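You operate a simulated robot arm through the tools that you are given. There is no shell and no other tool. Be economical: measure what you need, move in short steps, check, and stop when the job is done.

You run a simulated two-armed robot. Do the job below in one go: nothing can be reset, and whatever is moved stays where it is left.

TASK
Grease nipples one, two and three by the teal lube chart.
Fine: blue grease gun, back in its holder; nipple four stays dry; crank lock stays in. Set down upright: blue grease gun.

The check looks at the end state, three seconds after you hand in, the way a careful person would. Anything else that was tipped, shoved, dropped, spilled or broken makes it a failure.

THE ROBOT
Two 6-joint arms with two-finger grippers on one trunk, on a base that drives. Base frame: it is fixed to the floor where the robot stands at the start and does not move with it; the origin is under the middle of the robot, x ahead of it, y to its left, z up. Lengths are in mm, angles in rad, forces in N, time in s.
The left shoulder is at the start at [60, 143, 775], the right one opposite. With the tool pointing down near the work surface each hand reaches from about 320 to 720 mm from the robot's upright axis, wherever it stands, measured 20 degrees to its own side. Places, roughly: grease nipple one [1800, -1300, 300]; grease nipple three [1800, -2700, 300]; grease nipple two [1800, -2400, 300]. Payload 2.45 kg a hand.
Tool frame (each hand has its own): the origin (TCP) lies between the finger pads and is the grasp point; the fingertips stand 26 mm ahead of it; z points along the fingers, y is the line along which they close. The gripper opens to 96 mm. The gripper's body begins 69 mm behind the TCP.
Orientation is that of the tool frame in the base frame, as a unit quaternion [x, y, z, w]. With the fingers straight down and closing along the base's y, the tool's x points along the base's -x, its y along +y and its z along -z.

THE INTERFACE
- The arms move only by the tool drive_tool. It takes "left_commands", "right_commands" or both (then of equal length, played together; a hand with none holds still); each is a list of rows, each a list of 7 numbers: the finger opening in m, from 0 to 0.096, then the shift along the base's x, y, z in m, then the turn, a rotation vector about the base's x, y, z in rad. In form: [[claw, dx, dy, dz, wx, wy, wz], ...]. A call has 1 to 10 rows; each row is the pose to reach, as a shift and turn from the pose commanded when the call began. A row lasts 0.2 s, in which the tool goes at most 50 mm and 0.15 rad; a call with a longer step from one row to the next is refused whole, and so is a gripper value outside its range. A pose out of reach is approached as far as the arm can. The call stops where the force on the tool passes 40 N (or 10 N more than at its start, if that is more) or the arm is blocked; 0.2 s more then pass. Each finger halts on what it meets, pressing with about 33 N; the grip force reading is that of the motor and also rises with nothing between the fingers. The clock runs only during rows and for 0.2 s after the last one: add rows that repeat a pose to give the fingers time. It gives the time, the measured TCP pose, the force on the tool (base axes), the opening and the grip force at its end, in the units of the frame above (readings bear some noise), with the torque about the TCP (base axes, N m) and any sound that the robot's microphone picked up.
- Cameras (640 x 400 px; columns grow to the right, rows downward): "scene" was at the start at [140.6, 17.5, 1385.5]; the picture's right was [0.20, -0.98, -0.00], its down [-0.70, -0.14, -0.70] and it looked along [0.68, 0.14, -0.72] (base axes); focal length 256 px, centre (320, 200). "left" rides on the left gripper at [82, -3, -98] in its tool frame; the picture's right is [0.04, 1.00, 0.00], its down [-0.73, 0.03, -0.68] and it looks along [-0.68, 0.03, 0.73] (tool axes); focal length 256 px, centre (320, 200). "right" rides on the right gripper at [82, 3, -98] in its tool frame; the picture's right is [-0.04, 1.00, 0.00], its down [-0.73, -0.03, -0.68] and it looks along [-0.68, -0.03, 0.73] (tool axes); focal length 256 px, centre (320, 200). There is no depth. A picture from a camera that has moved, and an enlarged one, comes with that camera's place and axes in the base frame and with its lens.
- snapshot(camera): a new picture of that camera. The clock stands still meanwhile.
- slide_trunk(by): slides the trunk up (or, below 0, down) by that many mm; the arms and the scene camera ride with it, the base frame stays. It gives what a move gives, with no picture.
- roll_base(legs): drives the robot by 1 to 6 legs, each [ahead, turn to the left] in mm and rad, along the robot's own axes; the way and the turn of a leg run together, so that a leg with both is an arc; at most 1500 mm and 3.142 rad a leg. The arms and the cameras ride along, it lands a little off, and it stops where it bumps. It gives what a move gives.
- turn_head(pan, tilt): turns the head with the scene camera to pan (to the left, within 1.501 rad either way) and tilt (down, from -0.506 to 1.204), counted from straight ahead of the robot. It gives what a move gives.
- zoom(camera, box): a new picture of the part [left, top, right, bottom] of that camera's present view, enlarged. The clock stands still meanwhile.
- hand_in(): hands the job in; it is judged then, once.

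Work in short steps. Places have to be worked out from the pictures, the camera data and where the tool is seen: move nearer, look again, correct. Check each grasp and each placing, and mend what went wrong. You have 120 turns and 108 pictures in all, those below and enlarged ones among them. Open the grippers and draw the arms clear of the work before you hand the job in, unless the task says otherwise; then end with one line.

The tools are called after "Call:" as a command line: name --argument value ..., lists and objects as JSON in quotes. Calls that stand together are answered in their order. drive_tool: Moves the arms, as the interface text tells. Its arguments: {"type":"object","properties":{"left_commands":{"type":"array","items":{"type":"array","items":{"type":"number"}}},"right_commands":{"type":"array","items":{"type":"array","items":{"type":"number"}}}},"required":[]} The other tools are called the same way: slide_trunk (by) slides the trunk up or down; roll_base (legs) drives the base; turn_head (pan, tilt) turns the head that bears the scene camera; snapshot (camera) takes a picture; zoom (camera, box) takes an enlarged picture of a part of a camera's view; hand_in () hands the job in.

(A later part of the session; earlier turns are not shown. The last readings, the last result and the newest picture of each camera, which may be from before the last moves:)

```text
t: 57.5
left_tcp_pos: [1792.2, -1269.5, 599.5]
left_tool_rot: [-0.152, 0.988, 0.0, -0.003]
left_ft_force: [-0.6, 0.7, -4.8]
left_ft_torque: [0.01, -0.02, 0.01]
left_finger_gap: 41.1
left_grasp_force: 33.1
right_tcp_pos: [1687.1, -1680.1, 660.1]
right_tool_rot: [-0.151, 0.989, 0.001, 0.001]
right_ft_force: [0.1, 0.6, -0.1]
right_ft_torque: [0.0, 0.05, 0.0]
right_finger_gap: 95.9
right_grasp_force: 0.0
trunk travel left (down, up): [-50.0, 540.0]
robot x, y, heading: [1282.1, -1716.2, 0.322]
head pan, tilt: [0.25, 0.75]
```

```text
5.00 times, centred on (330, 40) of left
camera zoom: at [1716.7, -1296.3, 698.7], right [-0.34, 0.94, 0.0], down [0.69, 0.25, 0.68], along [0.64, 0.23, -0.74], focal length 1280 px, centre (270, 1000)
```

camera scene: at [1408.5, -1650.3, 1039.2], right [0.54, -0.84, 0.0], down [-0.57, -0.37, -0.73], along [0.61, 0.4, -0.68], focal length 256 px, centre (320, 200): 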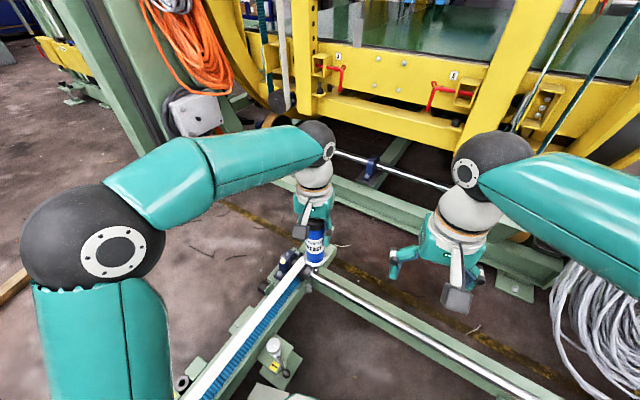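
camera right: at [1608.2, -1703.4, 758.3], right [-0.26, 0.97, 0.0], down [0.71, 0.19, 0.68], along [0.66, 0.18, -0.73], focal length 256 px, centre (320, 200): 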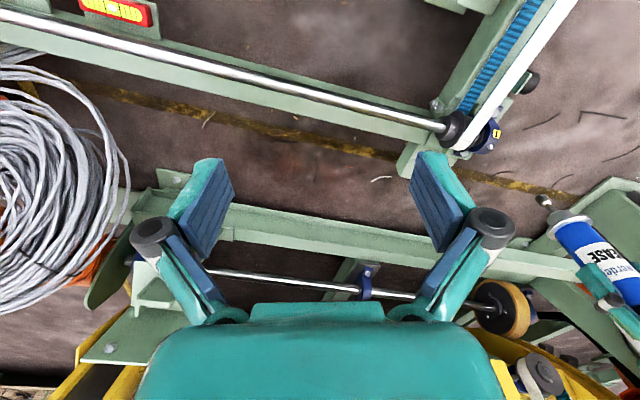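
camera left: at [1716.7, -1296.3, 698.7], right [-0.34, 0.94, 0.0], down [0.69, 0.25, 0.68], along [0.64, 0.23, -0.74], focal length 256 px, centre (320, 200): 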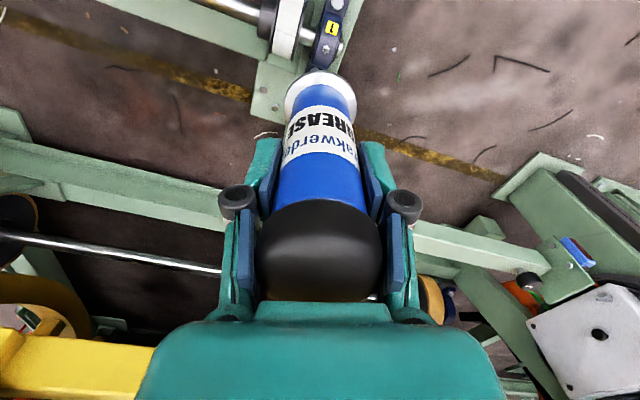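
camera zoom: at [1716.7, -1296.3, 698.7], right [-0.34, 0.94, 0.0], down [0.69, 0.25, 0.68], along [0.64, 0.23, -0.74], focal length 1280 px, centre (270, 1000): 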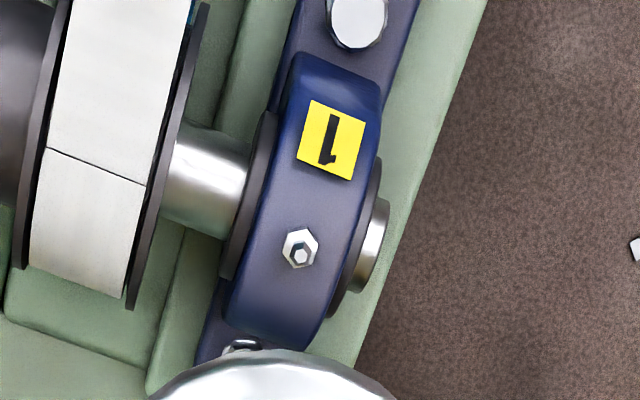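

Estimates agree within about a centimetre. I go down 100 mm so that nozzle and nipple are close together, then compare them directly.

Call:
drive_tool --left_commands '[[0.02, -0.002, 0, -0.04, 0, 0, 0], [0.02, -0.002, 0, -0.08, 0, 0, 0], [0.02, -0.002, 0, -0.1, 0, 0, 0], [0.02, -0.002, 0, -0.1, 0, 0, 0]]'

Call:
zoom --camera "scene" --box '[265, 210, 345, 260]'

Call:
zoom --camera "right" --box '[460, 90, 560, 170]'

```text
t: 58.5
left_tcp_pos: [1790.1, -1270.8, 499.3]
left_tool_rot: [-0.151, 0.989, 0.0, -0.001]
left_ft_force: [-0.2, -0.9, -5.2]
left_ft_torque: [0.01, -0.03, 0.01]
left_finger_gap: 41.3
left_grasp_force: 33.3
right_tcp_pos: [1687.2, -1681.1, 660.2]
right_tool_rot: [-0.15, 0.989, 0.001, 0.001]
right_ft_force: [0.1, -0.5, 0.4]
right_ft_torque: [-0.01, -0.01, -0.02]
right_finger_gap: 96.1
right_grasp_force: 0.1
trunk travel left (down, up): [-50.0, 540.0]
robot x, y, heading: [1283.3, -1716.0, 0.323]
head pan, tilt: [0.25, 0.75]
```

```text
8.00 times, centred on (305, 235) of scene
camera zoom: at [1408.8, -1650.1, 1039.1], right [0.54, -0.84, 0.0], down [-0.57, -0.37, -0.73], along [0.61, 0.4, -0.68], focal length 2049 px, centre (440, -80)
```

zoom: 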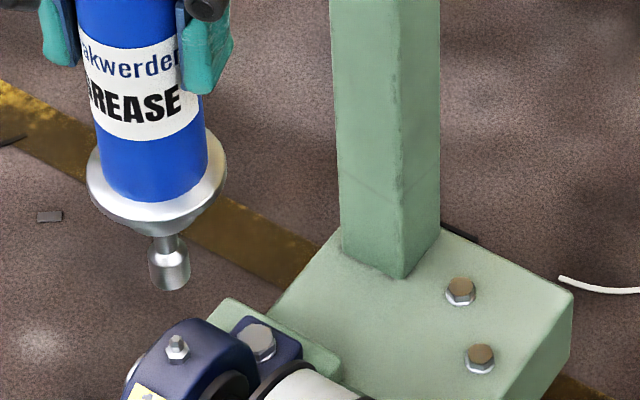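

```text
5.00 times, centred on (510, 130) of right
camera zoom: at [1608.1, -1703.5, 758.4], right [-0.26, 0.97, 0.0], down [0.71, 0.19, 0.68], along [0.66, 0.18, -0.73], focal length 1280 px, centre (-630, 550)
```

zoom: 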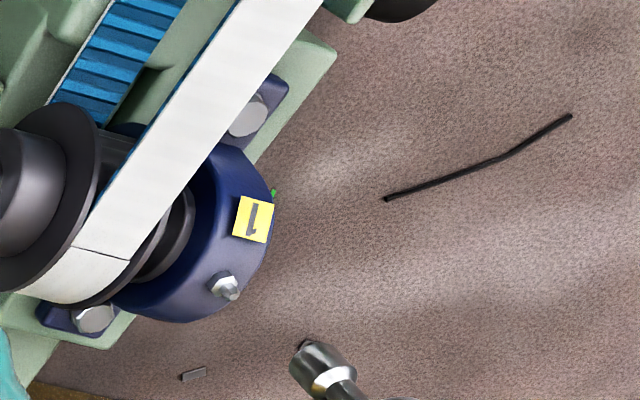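

The gap is between 30 and 50 mm and lateral offset small. I lower another 20 mm and compare again.

Call:
drive_tool --left_commands '[[0.02, 0.001, 0.001, -0.01, 0, 0, 0], [0.02, 0.002, 0.002, -0.02, 0, 0, 0], [0.02, 0.002, 0.002, -0.02, 0, 0, 0]]'

Call:
zoom --camera "scene" --box '[265, 220, 325, 260]'

Call:
zoom --camera "right" --box '[470, 110, 530, 160]'

```text
t: 59.3
left_tcp_pos: [1790.6, -1269.4, 480.1]
left_tool_rot: [-0.152, 0.988, 0.001, -0.001]
left_ft_force: [-0.6, -0.3, -4.3]
left_ft_torque: [0.02, -0.04, 0.03]
left_finger_gap: 41.1
left_grasp_force: 33.3
right_tcp_pos: [1686.5, -1680.9, 660.4]
right_tool_rot: [-0.151, 0.989, 0.001, 0.001]
right_ft_force: [0.5, 0.5, 0.7]
right_ft_torque: [-0.01, 0.0, 0.02]
right_finger_gap: 96.1
right_grasp_force: 0.0
trunk travel left (down, up): [-50.0, 540.0]
robot x, y, heading: [1279.2, -1715.5, 0.325]
head pan, tilt: [0.25, 0.75]
```

```text
10.00 times, centred on (295, 240) of scene
camera zoom: at [1408.7, -1650.1, 1039.1], right [0.54, -0.84, 0.0], down [-0.57, -0.37, -0.73], along [0.61, 0.4, -0.68], focal length 2561 px, centre (570, -200)
```

zoom: 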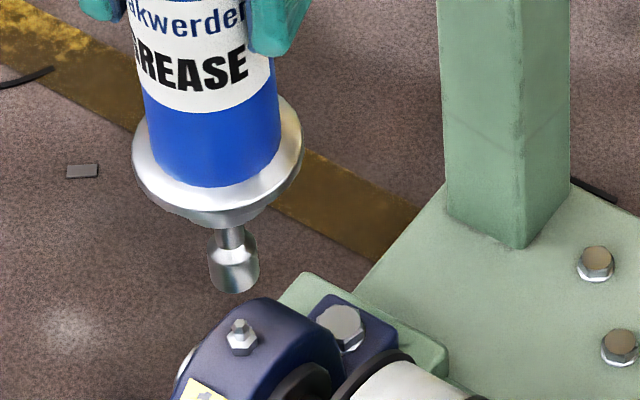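

```text
8.00 times, centred on (500, 135) of right
camera zoom: at [1608.1, -1703.5, 758.4], right [-0.26, 0.97, 0.0], down [0.71, 0.19, 0.68], along [0.66, 0.18, -0.73], focal length 2048 px, centre (-1120, 720)
```

zoom: 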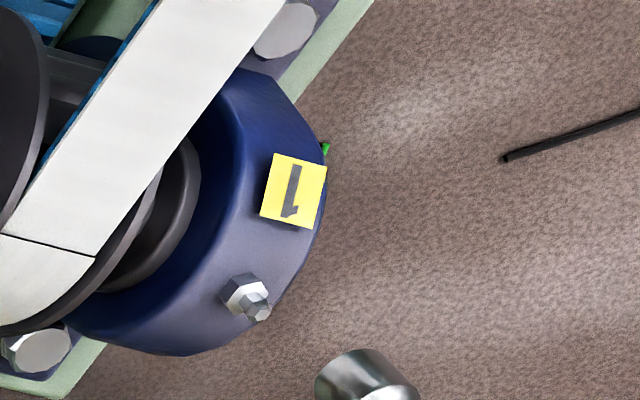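

Working through with precise camera axes, all views agree: nipple at ≈(1804.5, −1253, 264), nozzle tip ≈(1792, −1267, 318) (162 mm under the TCP). I shift +13, +13 and lower 38 mm, then check.

Call:
drive_tool --left_commands '[[0.02, 0.013, 0.013, 0, 0, 0, 0], [0.02, 0.013, 0.013, -0.02, 0, 0, 0], [0.02, 0.013, 0.013, -0.038, 0, 0, 0], [0.02, 0.013, 0.013, -0.038, 0, 0, 0]]'

Call:
zoom --camera "scene" --box '[265, 220, 325, 260]'

Call:
zoom --camera "right" --box '[470, 110, 530, 160]'

```text
t: 60.3
left_tcp_pos: [1803.5, -1256.3, 443.2]
left_tool_rot: [-0.151, 0.989, 0.0, -0.002]
left_ft_force: [-1.0, 0.1, -4.4]
left_ft_torque: [0.0, 0.01, -0.03]
left_finger_gap: 41.3
left_grasp_force: 33.2
right_tcp_pos: [1687.0, -1680.5, 659.4]
right_tool_rot: [-0.15, 0.989, 0.002, 0.002]
right_ft_force: [-0.8, 0.0, -0.2]
right_ft_torque: [0.02, 0.0, -0.01]
right_finger_gap: 96.0
right_grasp_force: 0.0
trunk travel left (down, up): [-50.0, 540.0]
robot x, y, heading: [1280.0, -1714.9, 0.322]
head pan, tilt: [0.25, 0.75]
```

```text
10.00 times, centred on (295, 240) of scene
camera zoom: at [1408.8, -1650.1, 1039.1], right [0.54, -0.84, 0.0], down [-0.57, -0.37, -0.73], along [0.61, 0.4, -0.68], focal length 2561 px, centre (570, -200)
```

zoom: 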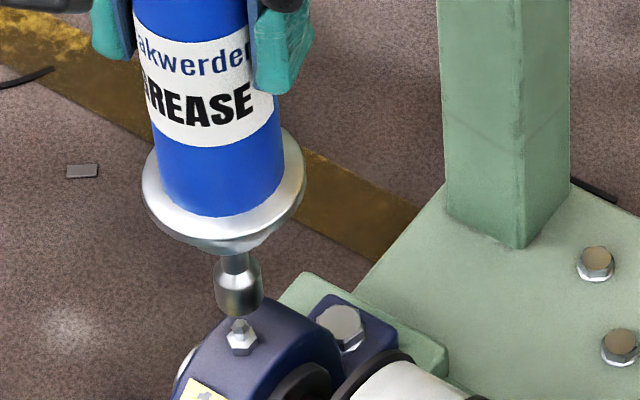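

```text
8.00 times, centred on (500, 135) of right
camera zoom: at [1608.1, -1703.5, 758.4], right [-0.26, 0.97, 0.0], down [0.71, 0.19, 0.68], along [0.66, 0.18, -0.73], focal length 2048 px, centre (-1120, 720)
```

zoom: 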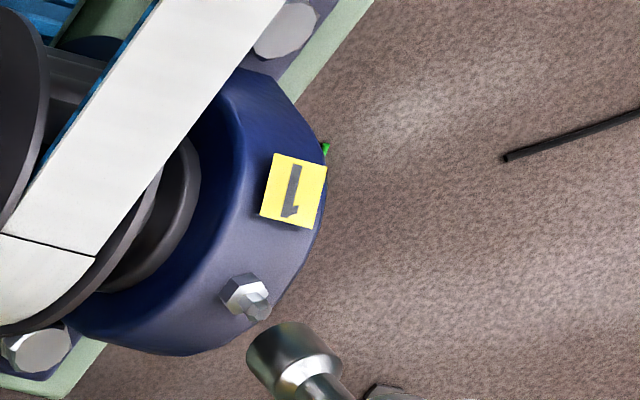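

Very close now: gap ≈12 mm, lateral error 1–3 mm. I nudge −1.5/+1 mm, lower 7 mm and look again.

Call:
drive_tool --left_commands '[[0.02, -0.0015, 0.001, -0.003, 0, 0, 0], [0.02, -0.0015, 0.001, -0.007, 0, 0, 0], [0.02, -0.0015, 0.001, -0.007, 0, 0, 0]]'

Call:
zoom --camera "scene" --box '[280, 225, 310, 245]'

Call:
zoom --camera "right" --box '[485, 130, 521, 154]'

```text
t: 61.1
left_tcp_pos: [1801.3, -1255.1, 435.8]
left_tool_rot: [-0.152, 0.988, 0.001, -0.001]
left_ft_force: [0.7, -0.7, -4.2]
left_ft_torque: [-0.01, -0.01, -0.03]
left_finger_gap: 41.4
left_grasp_force: 32.7
right_tcp_pos: [1687.1, -1680.1, 658.3]
right_tool_rot: [-0.15, 0.989, 0.002, 0.001]
right_ft_force: [-0.2, 0.0, 0.2]
right_ft_torque: [0.02, -0.01, -0.02]
right_finger_gap: 96.2
right_grasp_force: 0.1
trunk travel left (down, up): [-50.0, 540.0]
robot x, y, heading: [1282.4, -1718.4, 0.321]
head pan, tilt: [0.25, 0.75]
```

```text
16.00 times, centred on (295, 235) of scene
camera zoom: at [1408.8, -1650.1, 1039.1], right [0.54, -0.84, 0.0], down [-0.57, -0.37, -0.73], along [0.61, 0.4, -0.68], focal length 4098 px, centre (720, -360)
```

zoom: 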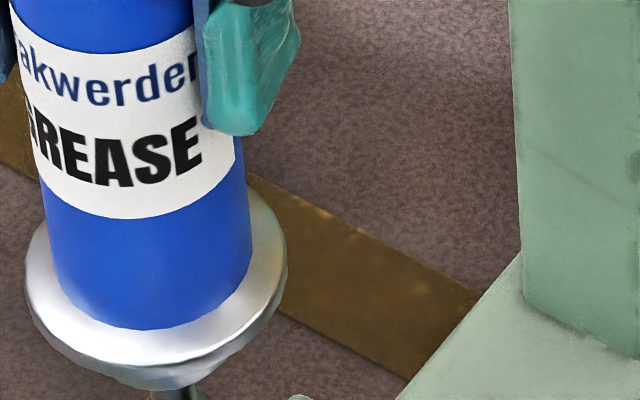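

```text
16.00 times, centred on (503, 142) of right
camera zoom: at [1608.1, -1703.5, 758.4], right [-0.26, 0.97, 0.0], down [0.71, 0.19, 0.68], along [0.66, 0.18, -0.73], focal length 4096 px, centre (-2608, 1128)
```

zoom: 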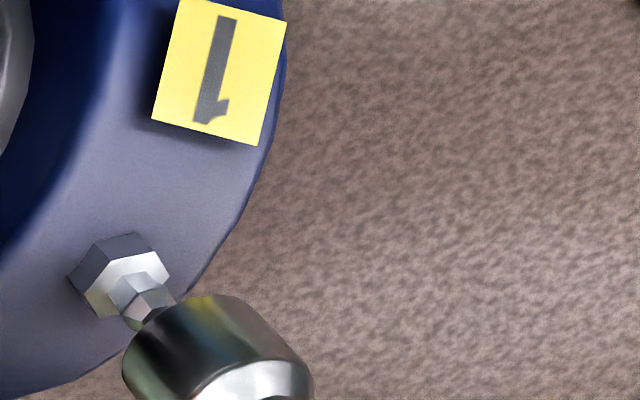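

Right view shows the nozzle axis lined up with the nipple. I check the scene view a bit lower.

Call:
zoom --camera "scene" --box '[270, 235, 318, 267]'

```text
12.50 times, centred on (294, 251) of scene
camera zoom: at [1408.8, -1650.1, 1039.1], right [0.54, -0.84, 0.0], down [-0.57, -0.37, -0.73], along [0.61, 0.4, -0.68], focal length 3201 px, centre (645, -438)
```

zoom: 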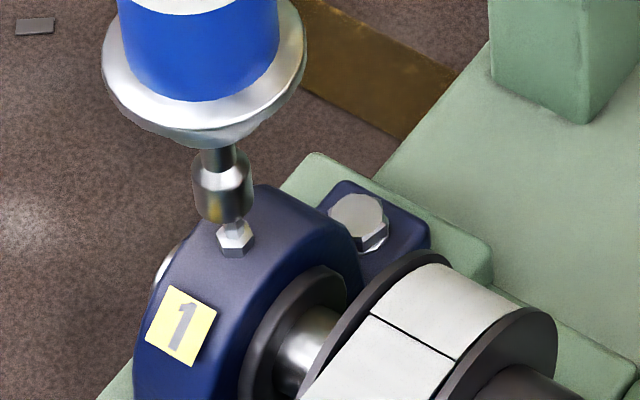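

The two views look from nearly the same azimuth, leaving one direction unsure. I swing the right hand round so that its camera looks along +y at the nozzle.

Call:
drive_tool --right_commands '[[0.096, 0.015, 0.025, -0.017, 0, 0, 0.147], [0.096, 0.03, 0.05, -0.035, 0, 0, 0.294], [0.096, 0.045, 0.075, -0.052, 0, 0, 0.441], [0.096, 0.06, 0.1, -0.07, 0, 0, 0.588], [0.096, 0.075, 0.125, -0.087, 0, 0, 0.735], [0.096, 0.09, 0.15, -0.105, 0, 0, 0.882], [0.096, 0.105, 0.175, -0.122, 0, 0, 1.029], [0.096, 0.12, 0.2, -0.139, 0, 0, 1.176], [0.096, 0.12, 0.2, -0.139, 0, 0, 1.176]]'

Call:
snapshot --camera "right"

```text
t: 63.1
left_tcp_pos: [1801.1, -1253.8, 436.3]
left_tool_rot: [-0.151, 0.989, -0.001, -0.001]
left_ft_force: [-1.1, 0.1, -5.1]
left_ft_torque: [0.01, -0.01, 0.01]
left_finger_gap: 41.3
left_grasp_force: 32.9
right_tcp_pos: [1805.4, -1478.8, 518.0]
right_tool_rot: [-0.674, 0.739, 0.002, 0.0]
right_ft_force: [0.4, 0.1, -0.1]
right_ft_torque: [0.0, 0.01, -0.01]
right_finger_gap: 96.4
right_grasp_force: 0.0
trunk travel left (down, up): [-50.0, 540.0]
robot x, y, heading: [1280.1, -1716.3, 0.318]
head pan, tilt: [0.25, 0.75]
```

```text
60 pictures are left
camera right: at [1795.8, -1560.7, 616.2], right [-0.99, 0.13, 0.0], down [0.1, 0.73, 0.68], along [0.09, 0.68, -0.73], focal length 256 px, centre (320, 200)
```

right: 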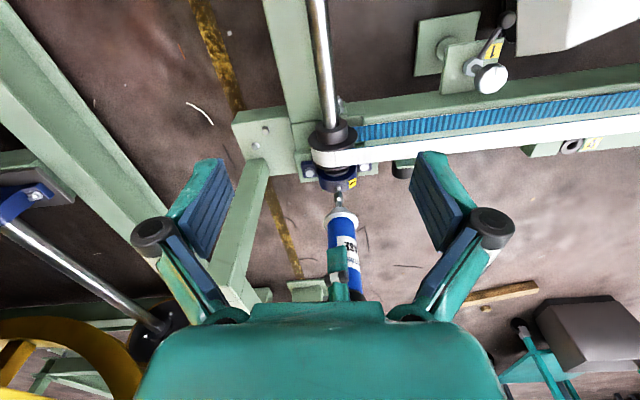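

Call:
zoom --camera "right" --box '[314, 166, 362, 214]'

```text
8.33 times, centred on (338, 190) of right
camera zoom: at [1795.8, -1560.7, 616.2], right [-0.99, 0.13, 0.0], down [0.1, 0.73, 0.68], along [0.09, 0.68, -0.73], focal length 2133 px, centre (170, 283)
```

zoom: 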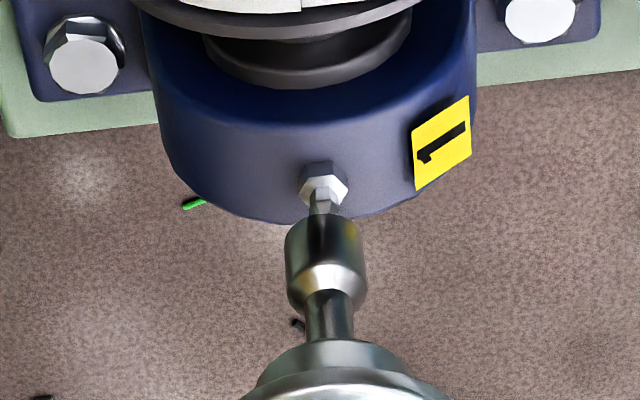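

This view shows x aligned; the scene view implies nipple ≈2 mm towards −y. I nudge −2 mm in y and lower 8 mm.

Call:
drive_tool --left_commands '[[0.02, 0, -0.002, -0.003, 0, 0, 0], [0.02, 0, -0.002, -0.006, 0, 0, 0], [0.02, 0, -0.002, -0.008, 0, 0, 0], [0.02, 0, -0.002, -0.008, 0, 0, 0]]'

Call:
zoom --camera "right" --box '[314, 166, 362, 214]'

Call:
zoom --camera "scene" --box '[270, 235, 318, 267]'

```text
t: 64.1
left_tcp_pos: [1800.6, -1257.3, 427.1]
left_tool_rot: [-0.151, 0.989, 0.0, -0.002]
left_ft_force: [-2.9, -1.7, 0.4]
left_ft_torque: [-0.41, 0.47, 0.02]
left_finger_gap: 41.3
left_grasp_force: 32.8
right_tcp_pos: [1806.4, -1477.8, 518.6]
right_tool_rot: [-0.673, 0.739, 0.002, 0.0]
right_ft_force: [-0.2, -0.7, 0.9]
right_ft_torque: [0.0, 0.01, -0.01]
right_finger_gap: 95.9
right_grasp_force: 0.1
trunk travel left (down, up): [-50.0, 540.0]
robot x, y, heading: [1279.2, -1717.6, 0.328]
head pan, tilt: [0.25, 0.75]
```

```text
8.33 times, centred on (338, 190) of right
camera zoom: at [1795.3, -1561.0, 616.8], right [-0.99, 0.13, 0.0], down [0.1, 0.72, 0.68], along [0.09, 0.68, -0.73], focal length 2133 px, centre (170, 283)
```

zoom: 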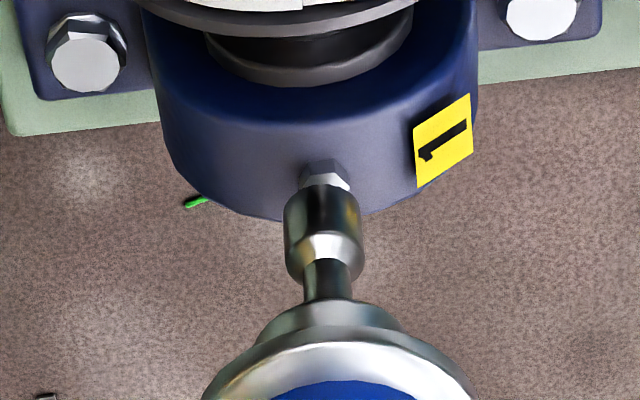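

```text
12.50 times, centred on (294, 251) of scene
camera zoom: at [1408.5, -1650.4, 1039.2], right [0.54, -0.84, 0.0], down [-0.57, -0.37, -0.73], along [0.61, 0.4, -0.68], focal length 3201 px, centre (645, -438)
```

zoom: 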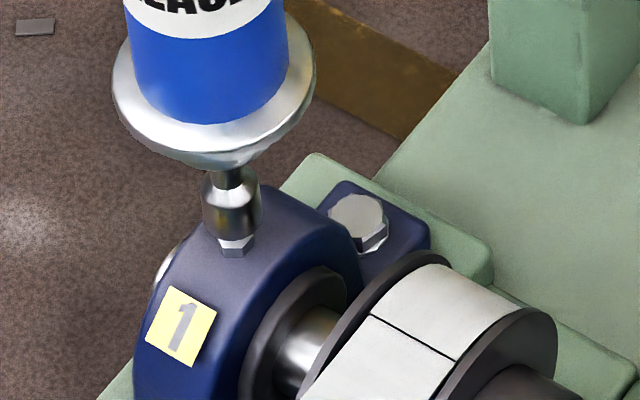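

First light contact (force +5 N), with small lateral reaction towards −x, −y. I shift 1 mm that way and press down slowly.

Call:
drive_tool --left_commands '[[0.02, -0.001, -0.001, 0, 0, 0, 0], [0.02, -0.001, -0.001, -0.002, 0, 0, 0], [0.02, -0.001, -0.001, -0.002, 0, 0, 0]]'

```text
t: 64.9
left_tcp_pos: [1800.8, -1256.5, 426.0]
left_tool_rot: [-0.151, 0.989, 0.0, -0.001]
left_ft_force: [0.1, 0.6, -4.3]
left_ft_torque: [0.02, 0.02, 0.02]
left_finger_gap: 41.1
left_grasp_force: 32.5
right_tcp_pos: [1805.7, -1478.5, 519.1]
right_tool_rot: [-0.673, 0.739, 0.001, 0.0]
right_ft_force: [0.5, -0.4, 0.1]
right_ft_torque: [-0.01, 0.01, 0.0]
right_finger_gap: 96.0
right_grasp_force: 0.1
trunk travel left (down, up): [-50.0, 540.0]
robot x, y, heading: [1280.1, -1713.8, 0.324]
head pan, tilt: [0.25, 0.75]
```

The contact has gone: the nozzle slipped around the nipple head. I press further down.

Call:
drive_tool --left_commands '[[0.02, 0, 0, -0.002, 0, 0, 0], [0.02, 0, 0, -0.004, 0, 0, 0], [0.02, 0, 0, -0.006, 0, 0, 0], [0.02, 0, 0, -0.006, 0, 0, 0]]'

```text
t: 65.9
left_tcp_pos: [1800.9, -1257.7, 420.9]
left_tool_rot: [-0.152, 0.988, 0.001, -0.001]
left_ft_force: [-0.5, 0.5, 2.3]
left_ft_torque: [-0.03, 0.16, -0.01]
left_finger_gap: 41.3
left_grasp_force: 33.1
right_tcp_pos: [1805.4, -1479.0, 518.2]
right_tool_rot: [-0.674, 0.739, 0.002, 0.001]
right_ft_force: [0.7, 0.6, 0.3]
right_ft_torque: [-0.05, 0.0, 0.05]
right_finger_gap: 96.0
right_grasp_force: 0.0
trunk travel left (down, up): [-50.0, 540.0]
robot x, y, heading: [1280.0, -1714.4, 0.322]
head pan, tilt: [0.25, 0.75]
```

Seated, 7 N axial and no side load. I press in 1 mm steps listening for a stroke.

Call:
drive_tool --left_commands '[[0.02, 0, 0, -0.001, 0, 0, 0], [0.02, 0, 0, -0.002, 0, 0, 0], [0.02, 0, 0, -0.002, 0, 0, 0]]'

```text
t: 66.7
left_tcp_pos: [1801.5, -1258.8, 417.8]
left_tool_rot: [-0.151, 0.989, -0.001, -0.001]
left_ft_force: [0.7, -0.9, 6.9]
left_ft_torque: [-0.08, -0.16, 0.05]
left_finger_gap: 41.2
left_grasp_force: 32.8
right_tcp_pos: [1804.9, -1480.1, 518.5]
right_tool_rot: [-0.674, 0.739, 0.003, 0.001]
right_ft_force: [0.7, 0.3, 0.3]
right_ft_torque: [-0.03, -0.04, 0.0]
right_finger_gap: 95.8
right_grasp_force: 0.1
trunk travel left (down, up): [-50.0, 540.0]
robot x, y, heading: [1282.2, -1715.0, 0.321]
head pan, tilt: [0.25, 0.75]
```

Force rises ~2.3 N/mm like a spring. I look to see whether the nozzle is being compressed.

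Call:
drive_tool --left_commands '[[0.02, 0, 0, -0.002, 0, 0, 0], [0.02, 0, 0, -0.004, 0, 0, 0], [0.02, 0, 0, -0.004, 0, 0, 0]]'

Call:
zoom --camera "right" --box '[314, 166, 362, 214]'

```text
t: 67.5
left_tcp_pos: [1799.7, -1257.2, 415.0]
left_tool_rot: [-0.151, 0.989, 0.001, 0.0]
left_ft_force: [1.3, 2.1, 10.3]
left_ft_torque: [0.2, -0.17, -0.01]
left_finger_gap: 41.2
left_grasp_force: 33.1
right_tcp_pos: [1805.5, -1477.2, 518.3]
right_tool_rot: [-0.673, 0.739, 0.003, 0.001]
right_ft_force: [-0.8, -0.6, 0.2]
right_ft_torque: [-0.02, -0.01, -0.03]
right_finger_gap: 96.0
right_grasp_force: 0.0
trunk travel left (down, up): [-50.0, 540.0]
robot x, y, heading: [1278.9, -1715.9, 0.326]
head pan, tilt: [0.25, 0.75]
```

```text
8.33 times, centred on (338, 190) of right
camera zoom: at [1795.0, -1561.3, 617.3], right [-0.99, 0.13, 0.0], down [0.1, 0.72, 0.68], along [0.09, 0.68, -0.73], focal length 2133 px, centre (170, 283)
```

zoom: 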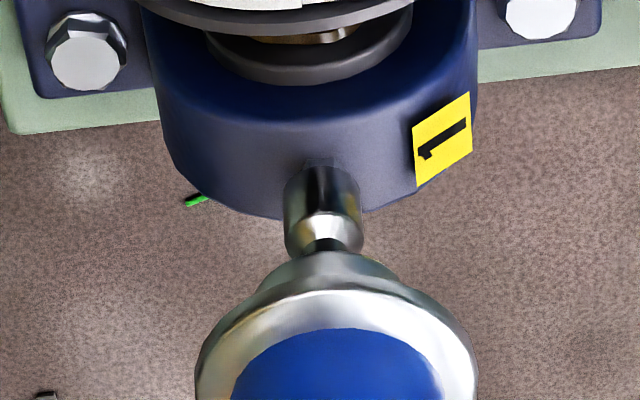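

The nozzle is telescoping into the gun against its spring; I continue pressing 4 mm.

Call:
drive_tool --left_commands '[[0.02, 0, 0, -0.002, 0, 0, 0], [0.02, 0, 0, -0.004, 0, 0, 0], [0.02, 0, 0, -0.004, 0, 0, 0]]'

```text
t: 68.3
left_tcp_pos: [1801.2, -1257.5, 412.8]
left_tool_rot: [-0.151, 0.989, 0.002, 0.001]
left_ft_force: [1.8, 2.2, 15.8]
left_ft_torque: [0.3, -0.35, -0.04]
left_finger_gap: 41.2
left_grasp_force: 33.2
right_tcp_pos: [1805.3, -1478.3, 518.7]
right_tool_rot: [-0.674, 0.739, 0.003, 0.0]
right_ft_force: [0.0, -0.4, -0.2]
right_ft_torque: [0.01, -0.01, -0.02]
right_finger_gap: 95.9
right_grasp_force: 0.0
trunk travel left (down, up): [-50.0, 540.0]
robot x, y, heading: [1281.6, -1714.9, 0.326]
head pan, tilt: [0.25, 0.75]
```

Still no sound; 20 N now. I press 4 mm more.

Call:
drive_tool --left_commands '[[0.02, 0, 0, -0.002, 0, 0, 0], [0.02, 0, 0, -0.004, 0, 0, 0], [0.02, 0, 0, -0.004, 0, 0, 0]]'

Call:
zoom --camera "right" --box '[302, 154, 374, 226]'

```text
t: 69.1
left_tcp_pos: [1800.8, -1258.1, 407.9]
left_tool_rot: [-0.152, 0.988, 0.001, 0.001]
left_ft_force: [-1.4, 2.3, 24.1]
left_ft_torque: [0.36, 0.33, 0.02]
left_finger_gap: 41.2
left_grasp_force: 33.3
right_tcp_pos: [1803.8, -1478.8, 519.1]
right_tool_rot: [-0.673, 0.739, 0.002, 0.001]
right_ft_force: [0.3, -0.3, -0.5]
right_ft_torque: [0.01, -0.02, 0.02]
right_finger_gap: 95.8
right_grasp_force: 0.1
trunk travel left (down, up): [-50.0, 540.0]
robot x, y, heading: [1283.4, -1717.8, 0.32]
head pan, tilt: [0.25, 0.75]
```

```text
5.56 times, centred on (338, 190) of right
camera zoom: at [1794.3, -1561.7, 618.0], right [-0.99, 0.13, 0.0], down [0.1, 0.72, 0.68], along [0.09, 0.68, -0.73], focal length 1422 px, centre (220, 256)
```

zoom: 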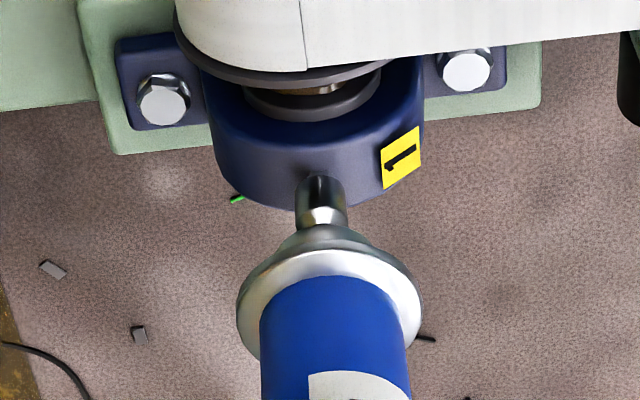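

Nozzle stem is almost fully compressed (≈28 N). I press 3 mm more.

Call:
drive_tool --left_commands '[[0.02, 0, 0, -0.0015, 0, 0, 0], [0.02, 0, 0, -0.003, 0, 0, 0], [0.02, 0, 0, -0.003, 0, 0, 0]]'

```text
t: 69.9
left_tcp_pos: [1801.3, -1257.2, 407.6]
left_tool_rot: [-0.152, 0.988, 0.002, 0.002]
left_ft_force: [-4.0, 0.1, 32.2]
left_ft_torque: [-0.01, 0.55, 0.01]
left_finger_gap: 41.3
left_grasp_force: 33.1
right_tcp_pos: [1804.7, -1478.8, 519.8]
right_tool_rot: [-0.673, 0.739, 0.002, 0.002]
right_ft_force: [-0.5, 0.1, -0.3]
right_ft_torque: [-0.04, -0.02, 0.01]
right_finger_gap: 95.8
right_grasp_force: 0.1
trunk travel left (down, up): [-50.0, 540.0]
robot x, y, heading: [1279.3, -1713.5, 0.327]
head pan, tilt: [0.25, 0.75]
```

At 36 N net and the position has stopped; I press a final 2 mm to see if the stroke clicks.

Call:
drive_tool --left_commands '[[0.02, 0, 0, -0.001, 0, 0, 0], [0.02, 0, 0, -0.002, 0, 0, 0], [0.02, 0, 0, -0.002, 0, 0, 0]]'

Call:
zoom --camera "right" --box '[302, 154, 374, 226]'

```text
t: 70.7
left_tcp_pos: [1801.8, -1257.3, 407.0]
left_tool_rot: [-0.152, 0.988, 0.001, 0.003]
left_ft_force: [-3.2, -1.9, 37.7]
left_ft_torque: [-0.19, 0.49, 0.01]
left_finger_gap: 41.4
left_grasp_force: 33.5
right_tcp_pos: [1804.2, -1480.0, 520.0]
right_tool_rot: [-0.673, 0.74, 0.002, 0.002]
right_ft_force: [0.2, -1.2, 0.5]
right_ft_torque: [0.03, 0.02, 0.02]
right_finger_gap: 95.7
right_grasp_force: 0.0
trunk travel left (down, up): [-50.0, 540.0]
robot x, y, heading: [1279.4, -1713.0, 0.322]
head pan, tilt: [0.25, 0.75]
```

```text
5.56 times, centred on (338, 190) of right
camera zoom: at [1793.8, -1562.1, 618.7], right [-0.99, 0.13, 0.0], down [0.1, 0.72, 0.68], along [0.09, 0.68, -0.73], focal length 1422 px, centre (220, 256)
```

zoom: 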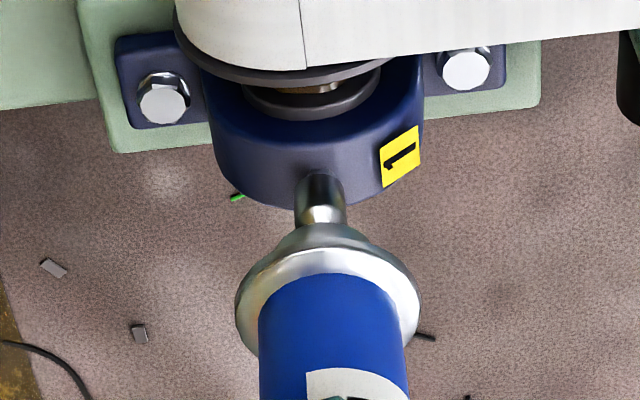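

End stop reached with no sound so far. I release 16 mm to let the spring out and listen.

Call:
drive_tool --left_commands '[[0.02, 0, 0, 0.005, 0, 0, 0], [0.02, 0, 0, 0.01, 0, 0, 0], [0.02, 0, 0, 0.016, 0, 0, 0], [0.02, 0, 0, 0.02, 0, 0, 0], [0.02, 0, 0, 0.02, 0, 0, 0]]'

Call:
zoom --camera "right" --box '[302, 154, 374, 226]'

```text
t: 71.9
left_tcp_pos: [1800.7, -1258.1, 418.8]
left_tool_rot: [-0.152, 0.988, 0.0, -0.002]
left_ft_force: [1.5, 5.9, -0.6]
left_ft_torque: [0.89, -0.34, -0.03]
left_finger_gap: 41.5
left_grasp_force: 33.4
right_tcp_pos: [1806.7, -1479.0, 518.4]
right_tool_rot: [-0.673, 0.739, 0.003, 0.0]
right_ft_force: [-0.6, -0.7, 0.0]
right_ft_torque: [0.01, 0.01, -0.01]
right_finger_gap: 95.9
right_grasp_force: 0.0
trunk travel left (down, up): [-50.0, 540.0]
robot x, y, heading: [1283.0, -1717.0, 0.322]
head pan, tilt: [0.25, 0.75]
```

```text
5.56 times, centred on (338, 190) of right
camera zoom: at [1795.4, -1560.9, 616.5], right [-0.99, 0.13, 0.0], down [0.1, 0.72, 0.68], along [0.09, 0.68, -0.73], focal length 1422 px, centre (220, 256)
```

zoom: 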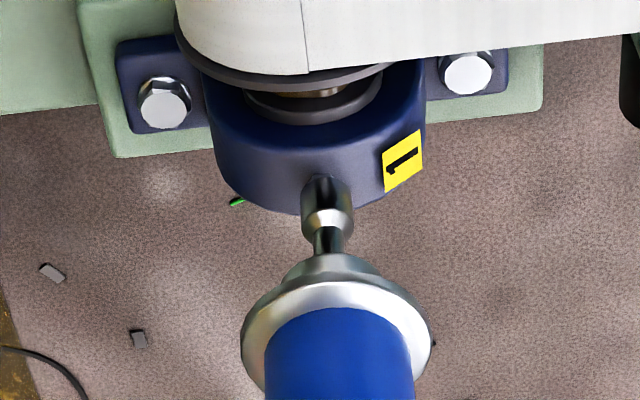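

No sound and the gun slid perhaps 3 mm in the grip. I lift 20 mm to inspect the nipple and nozzle for grease.

Call:
drive_tool --left_commands '[[0.02, 0, 0, 0.01, 0, 0, 0], [0.02, 0, 0, 0.022, 0, 0, 0], [0.02, 0, 0, 0.022, 0, 0, 0]]'

Call:
zoom --camera "right" --box '[314, 166, 362, 214]'

Call:
zoom --camera "scene" --box '[270, 215, 318, 263]'

```text
t: 72.7
left_tcp_pos: [1800.4, -1257.6, 441.5]
left_tool_rot: [-0.152, 0.988, -0.001, -0.002]
left_ft_force: [0.8, -0.6, -5.0]
left_ft_torque: [-0.02, 0.01, 0.0]
left_finger_gap: 41.5
left_grasp_force: 33.0
right_tcp_pos: [1807.2, -1478.5, 517.4]
right_tool_rot: [-0.673, 0.74, 0.003, 0.001]
right_ft_force: [-0.3, -0.2, -0.3]
right_ft_torque: [-0.01, -0.03, -0.01]
right_finger_gap: 96.1
right_grasp_force: 0.0
trunk travel left (down, up): [-50.0, 540.0]
robot x, y, heading: [1280.7, -1716.7, 0.32]
head pan, tilt: [0.25, 0.75]
```

```text
8.33 times, centred on (338, 190) of right
camera zoom: at [1795.5, -1560.9, 616.5], right [-0.99, 0.13, 0.0], down [0.1, 0.72, 0.68], along [0.09, 0.68, -0.73], focal length 2133 px, centre (170, 283)
```

zoom: 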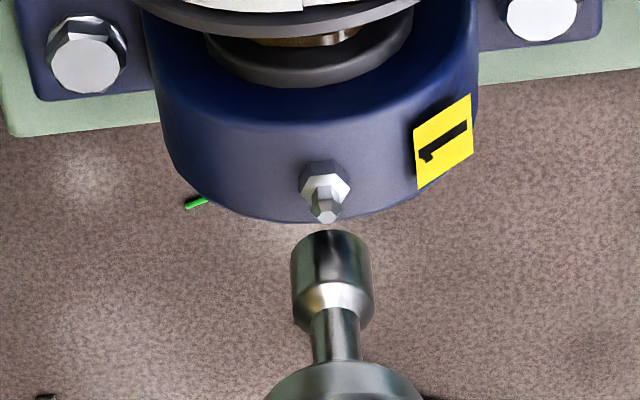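

```text
8.33 times, centred on (294, 239) of scene
camera zoom: at [1408.9, -1650.1, 1039.1], right [0.54, -0.84, 0.0], down [-0.57, -0.37, -0.73], along [0.61, 0.4, -0.68], focal length 2134 px, centre (537, -125)
```

zoom: 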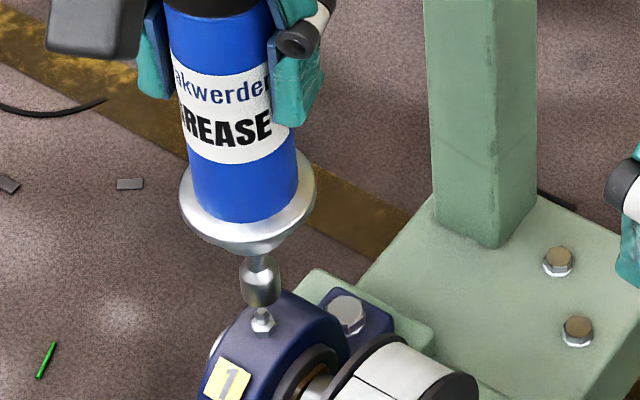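

No visible mark. Nozzle still lines up with the nipple, so I press again in one brisk, deep stroke and listen.

Call:
drive_tool --left_commands '[[0.02, 0, 0, -0.01, 0, 0, 0], [0.02, 0, 0, -0.02, 0, 0, 0], [0.02, 0, 0, -0.028, 0, 0, 0], [0.02, 0, 0, -0.036, 0, 0, 0], [0.02, 0, 0, -0.042, 0, 0, 0], [0.02, 0, 0, -0.046, 0, 0, 0], [0.02, 0, 0, -0.05, 0, 0, 0]]'

Call:
zoom --camera "right" --box '[302, 154, 374, 226]'

```text
t: 74.1
left_tcp_pos: [1801.5, -1258.2, 406.4]
left_tool_rot: [-0.153, 0.988, 0.003, 0.002]
left_ft_force: [-8.8, -2.7, 21.1]
left_ft_torque: [-0.37, 1.1, 0.02]
left_finger_gap: 41.7
left_grasp_force: 33.0
right_tcp_pos: [1806.0, -1479.0, 520.2]
right_tool_rot: [-0.674, 0.739, 0.003, 0.001]
right_ft_force: [0.2, -0.5, 0.9]
right_ft_torque: [0.01, -0.01, -0.01]
right_finger_gap: 96.0
right_grasp_force: 0.0
trunk travel left (down, up): [-50.0, 540.0]
robot x, y, heading: [1282.3, -1714.6, 0.324]
head pan, tilt: [0.25, 0.75]
stopped in row 7 (left hand): the force on the tool passed its limit at 43 N (the readings are from after the stop); the commanded pose is now the measured one
```

```text
5.56 times, centred on (338, 190) of right
camera zoom: at [1794.2, -1561.7, 618.1], right [-0.99, 0.13, 0.0], down [0.1, 0.72, 0.68], along [0.09, 0.68, -0.73], focal length 1422 px, centre (220, 256)
```

zoom: 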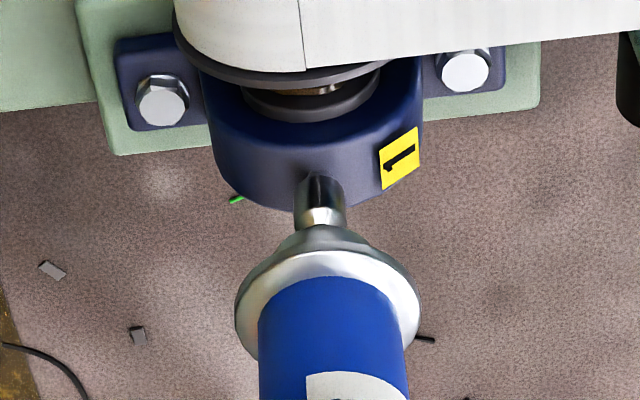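

There's a brownish band near the bearing seal that wasn't there before pressing. I release and zoom on it.

Call:
drive_tool --left_commands '[[0.02, 0, 0, 0.006, 0, 0, 0], [0.02, 0, 0, 0.014, 0, 0, 0], [0.02, 0, 0, 0.024, 0, 0, 0], [0.02, 0, 0, 0.036, 0, 0, 0], [0.02, 0, 0, 0.036, 0, 0, 0]]'

Call:
zoom --camera "right" --box '[308, 140, 368, 190]'

Call:
zoom --camera "scene" --box '[280, 240, 328, 272]'

```text
t: 75.3
left_tcp_pos: [1800.4, -1258.1, 439.7]
left_tool_rot: [-0.152, 0.988, 0.001, 0.001]
left_ft_force: [1.0, 0.5, -5.7]
left_ft_torque: [0.02, -0.02, 0.01]
left_finger_gap: 41.1
left_grasp_force: 32.8
right_tcp_pos: [1805.9, -1477.7, 518.7]
right_tool_rot: [-0.674, 0.739, 0.002, -0.001]
right_ft_force: [-0.8, 0.1, -0.2]
right_ft_torque: [0.04, -0.02, 0.01]
right_finger_gap: 95.9
right_grasp_force: 0.1
trunk travel left (down, up): [-50.0, 540.0]
robot x, y, heading: [1277.9, -1716.0, 0.323]
head pan, tilt: [0.25, 0.75]
```

```text
8.00 times, centred on (338, 165) of right
camera zoom: at [1795.4, -1560.8, 617.0], right [-0.99, 0.13, 0.0], down [0.1, 0.72, 0.68], along [0.09, 0.68, -0.73], focal length 2048 px, centre (176, 480)
```

zoom: 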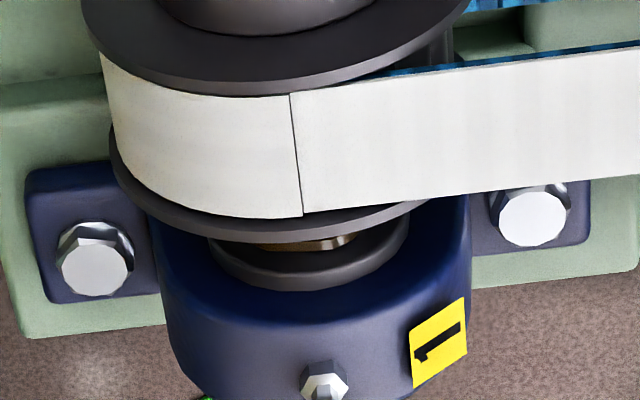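

```text
12.50 times, centred on (304, 256) of scene
camera zoom: at [1408.9, -1650.1, 1039.1], right [0.54, -0.84, 0.0], down [-0.57, -0.37, -0.73], along [0.61, 0.4, -0.68], focal length 3201 px, centre (520, -500)
```

zoom: 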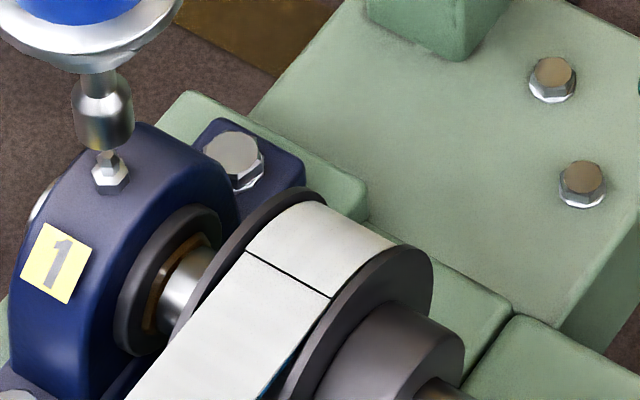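

A golden grease ring has appeared inside the bearing's seal — strokes register as grease, silently. Two strokes so far; I make the third, then compare the ring.

Call:
drive_tool --left_commands '[[0.02, 0, 0, -0.01, 0, 0, 0], [0.02, 0, 0, -0.02, 0, 0, 0], [0.02, 0, 0, -0.028, 0, 0, 0], [0.02, 0, 0, -0.036, 0, 0, 0], [0.02, 0, 0, -0.04, 0, 0, 0], [0.02, 0, 0, -0.04, 0, 0, 0]]'

Call:
zoom --camera "scene" --box '[280, 240, 328, 272]'

```text
t: 76.9
left_tcp_pos: [1801.6, -1256.8, 407.4]
left_tool_rot: [-0.153, 0.988, 0.003, 0.006]
left_ft_force: [-7.2, -3.2, 18.9]
left_ft_torque: [-0.45, 1.09, 0.03]
left_finger_gap: 41.4
left_grasp_force: 32.9
right_tcp_pos: [1803.9, -1479.7, 519.2]
right_tool_rot: [-0.674, 0.739, 0.003, 0.001]
right_ft_force: [0.4, -0.6, -0.1]
right_ft_torque: [0.04, 0.03, -0.01]
right_finger_gap: 95.9
right_grasp_force: 0.0
trunk travel left (down, up): [-50.0, 540.0]
robot x, y, heading: [1285.4, -1713.2, 0.319]
head pan, tilt: [0.25, 0.75]
stopped in row 6 (left hand): the force on the tool passed its limit at 40 N (the readings are from after the stop); the commanded pose is now the measured one
```

```text
12.50 times, centred on (304, 256) of scene
camera zoom: at [1406.8, -1651.6, 1039.2], right [0.54, -0.84, 0.0], down [-0.57, -0.37, -0.73], along [0.61, 0.4, -0.68], focal length 3201 px, centre (520, -500)
```

zoom: 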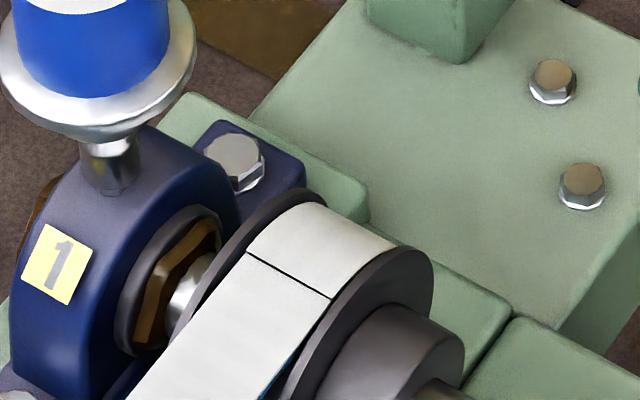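

The ring clearly grew. I release the nozzle fully and compare from the right camera with the same zoom as after press two.

Call:
drive_tool --left_commands '[[0.02, 0, 0, 0.006, 0, 0, 0], [0.02, 0, 0, 0.014, 0, 0, 0], [0.02, 0, 0, 0.024, 0, 0, 0], [0.02, 0, 0, 0.036, 0, 0, 0], [0.02, 0, 0, 0.036, 0, 0, 0]]'

Call:
zoom --camera "right" --box '[308, 140, 368, 190]'

Call:
zoom --camera "scene" --box '[270, 230, 318, 262]'

```text
t: 78.1
left_tcp_pos: [1802.7, -1255.6, 438.9]
left_tool_rot: [-0.154, 0.988, 0.002, 0.005]
left_ft_force: [0.1, 0.1, -4.5]
left_ft_torque: [0.01, 0.02, -0.01]
left_finger_gap: 41.2
left_grasp_force: 32.9
right_tcp_pos: [1806.7, -1478.8, 519.4]
right_tool_rot: [-0.673, 0.739, 0.003, 0.0]
right_ft_force: [0.2, 1.1, -0.3]
right_ft_torque: [0.0, -0.02, 0.0]
right_finger_gap: 95.7
right_grasp_force: 0.1
trunk travel left (down, up): [-50.0, 540.0]
robot x, y, heading: [1282.1, -1717.3, 0.326]
head pan, tilt: [0.25, 0.75]
```

```text
8.00 times, centred on (338, 165) of right
camera zoom: at [1795.4, -1560.8, 617.4], right [-0.99, 0.13, 0.0], down [0.1, 0.72, 0.68], along [0.09, 0.68, -0.73], focal length 2048 px, centre (176, 480)
```

zoom: 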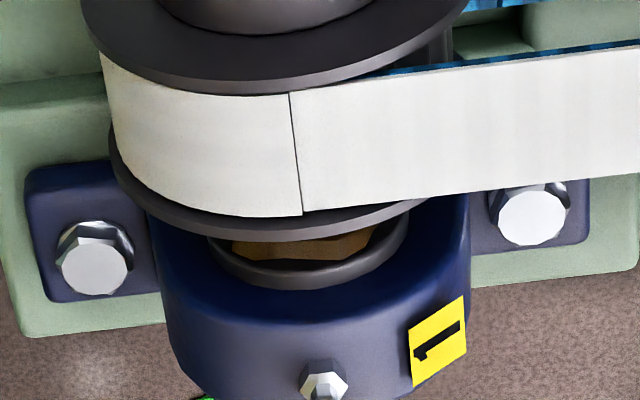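

```text
12.50 times, centred on (294, 246) of scene
camera zoom: at [1408.8, -1650.1, 1039.1], right [0.54, -0.84, 0.0], down [-0.57, -0.37, -0.73], along [0.61, 0.4, -0.68], focal length 3201 px, centre (645, -375)
```

zoom: 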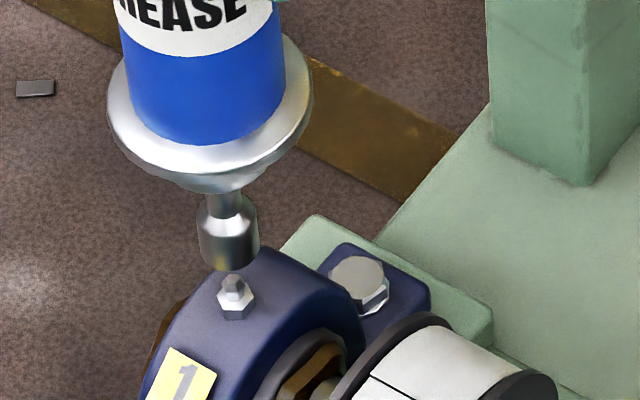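

The ring after presses 1 and 2 looked the same, and it grew at press 3 — so the count here is uncertain. I'll calibrate on nipples 2 and 3, then return. First I raise the left hand and draw the right hand back.

Call:
drive_tool --left_commands '[[0.02, 0, 0, 0.02, 0, 0, 0], [0.02, 0, 0, 0.05, 0, 0, 0], [0.02, 0, 0, 0.08, 0, 0, 0], [0.02, 0, 0, 0.11, 0, 0, 0], [0.02, 0, 0, 0.13, 0, 0, 0], [0.02, 0, 0, 0.13, 0, 0, 0], [0.02, 0, 0, 0.13, 0, 0, 0]]' --right_commands '[[0.096, -0.02, -0.033, 0.023, 0, 0, 0], [0.096, -0.04, -0.066, 0.046, 0, 0, 0], [0.096, -0.06, -0.1, 0.069, 0, 0, 0], [0.096, -0.08, -0.133, 0.092, 0, 0, 0], [0.096, -0.1, -0.166, 0.115, 0, 0, 0], [0.096, -0.12, -0.2, 0.139, 0, 0, 0], [0.096, -0.12, -0.2, 0.139, 0, 0, 0]]'

Call:
slide_trunk --by 250

Call:
turn_head --pan -0.9 --tilt 0.5

Call:
snapshot --camera "scene"

```text
t: 79.7
left_tcp_pos: [1802.0, -1255.1, 568.4]
left_tool_rot: [-0.152, 0.988, 0.002, 0.005]
left_ft_force: [0.5, 0.4, -4.5]
left_ft_torque: [0.02, 0.04, -0.04]
left_finger_gap: 41.4
left_grasp_force: 33.4
right_tcp_pos: [1685.4, -1673.5, 661.7]
right_tool_rot: [-0.674, 0.739, 0.003, 0.0]
right_ft_force: [0.0, -0.7, -0.3]
right_ft_torque: [-0.01, -0.02, 0.01]
right_finger_gap: 96.1
right_grasp_force: 0.0
trunk travel left (down, up): [-50.0, 540.0]
robot x, y, heading: [1279.5, -1718.5, 0.327]
head pan, tilt: [0.25, 0.75]
```

```text
t: 82.3
left_tcp_pos: [1802.5, -1254.0, 817.4]
left_tool_rot: [-0.153, 0.988, 0.003, 0.005]
left_ft_force: [-0.1, 0.2, -5.6]
left_ft_torque: [-0.02, 0.01, 0.01]
left_finger_gap: 41.4
left_grasp_force: 33.4
right_tcp_pos: [1686.6, -1672.9, 912.1]
right_tool_rot: [-0.674, 0.739, 0.003, 0.0]
right_ft_force: [0.0, -0.2, -1.2]
right_ft_torque: [0.05, -0.01, -0.03]
right_finger_gap: 96.4
right_grasp_force: 0.1
trunk travel left (down, up): [-300.0, 290.0]
robot x, y, heading: [1277.7, -1716.9, 0.323]
head pan, tilt: [0.25, 0.75]
```

```text
t: 83.6
left_tcp_pos: [1803.4, -1254.2, 818.7]
left_tool_rot: [-0.153, 0.988, 0.003, 0.005]
left_ft_force: [-0.2, 0.0, -5.9]
left_ft_torque: [-0.04, 0.0, 0.02]
left_finger_gap: 41.7
left_grasp_force: 33.3
right_tcp_pos: [1684.8, -1672.4, 911.2]
right_tool_rot: [-0.674, 0.739, 0.003, 0.0]
right_ft_force: [-0.8, 0.2, 0.4]
right_ft_torque: [0.01, -0.01, 0.0]
right_finger_gap: 96.2
right_grasp_force: 0.0
trunk travel left (down, up): [-300.0, 290.0]
robot x, y, heading: [1280.3, -1713.7, 0.325]
head pan, tilt: [-0.901, 0.499]
```

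```text
44 pictures are left
camera scene: at [1415.6, -1744.5, 1311.1], right [-0.54, -0.84, 0.0], down [-0.4, 0.26, -0.88], along [0.74, -0.48, -0.48], focal length 256 px, centre (320, 200)
```

scene: 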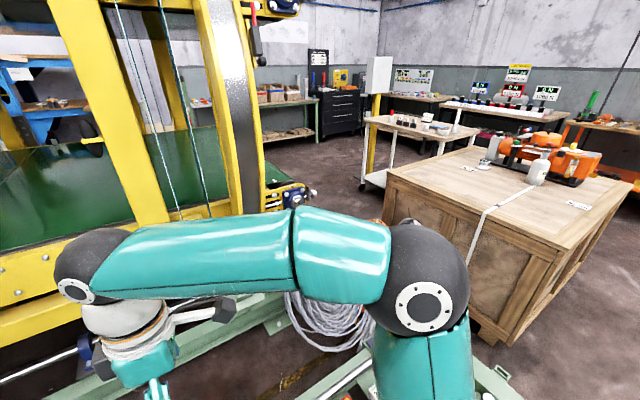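

Nipples 2 and 3 are roughly at (1813, −2388) and (1823, −2670), with gauge blocks protruding at x≈1580. I back out, turn right and approach diagonally.

Call:
roll_base --legs '[[-600, 0], [0, -0.974], [560, 0]]'

Call:
turn_head --pan 0.25 --tilt 0.7

Call:
snapshot --camera "scene"

```text
t: 89.5
left_tcp_pos: [1396.7, -2004.1, 819.7]
left_tool_rot: [0.275, 0.961, 0.001, 0.005]
left_ft_force: [0.1, 0.8, -5.1]
left_ft_torque: [-0.01, 0.0, -0.02]
left_finger_gap: 41.1
left_grasp_force: 32.8
right_tcp_pos: [1002.1, -2188.3, 912.2]
right_tool_rot: [-0.3, 0.954, 0.002, 0.001]
right_ft_force: [0.4, 1.0, -0.4]
right_ft_torque: [-0.05, 0.02, 0.01]
right_finger_gap: 95.7
right_grasp_force: 0.1
trunk travel left (down, up): [-300.0, 290.0]
robot x, y, heading: [728.0, -1869.5, -0.567]
head pan, tilt: [-0.901, 0.499]
stopped in leg 2: the robot was blocked; the commanded pose is now the measured one
```

```text
t: 90.9
left_tcp_pos: [1397.9, -2005.0, 818.5]
left_tool_rot: [0.276, 0.961, 0.001, 0.005]
left_ft_force: [0.1, 0.4, -4.9]
left_ft_torque: [0.0, 0.0, 0.04]
left_finger_gap: 41.3
left_grasp_force: 33.3
right_tcp_pos: [1001.1, -2187.7, 911.7]
right_tool_rot: [-0.3, 0.954, 0.003, 0.001]
right_ft_force: [0.3, -0.3, 0.5]
right_ft_torque: [0.06, -0.01, 0.01]
right_finger_gap: 96.0
right_grasp_force: 0.1
trunk travel left (down, up): [-300.0, 290.0]
robot x, y, heading: [728.9, -1868.6, -0.571]
head pan, tilt: [0.25, 0.7]
```

```text
43 pictures are left
camera scene: at [860.2, -1928.1, 1293.4], right [-0.31, -0.95, 0.0], down [-0.61, 0.2, -0.76], along [0.73, -0.24, -0.64], focal length 256 px, centre (320, 200)
```

scene: 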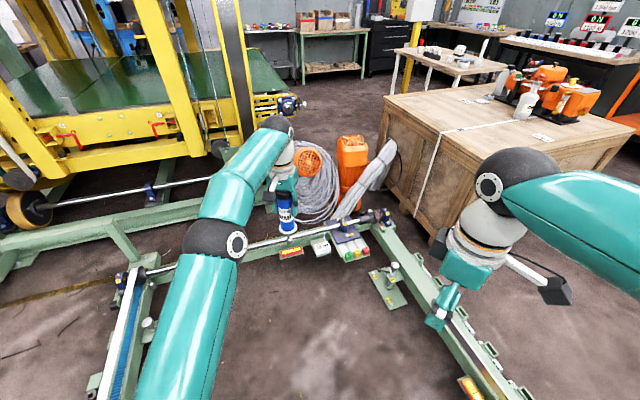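

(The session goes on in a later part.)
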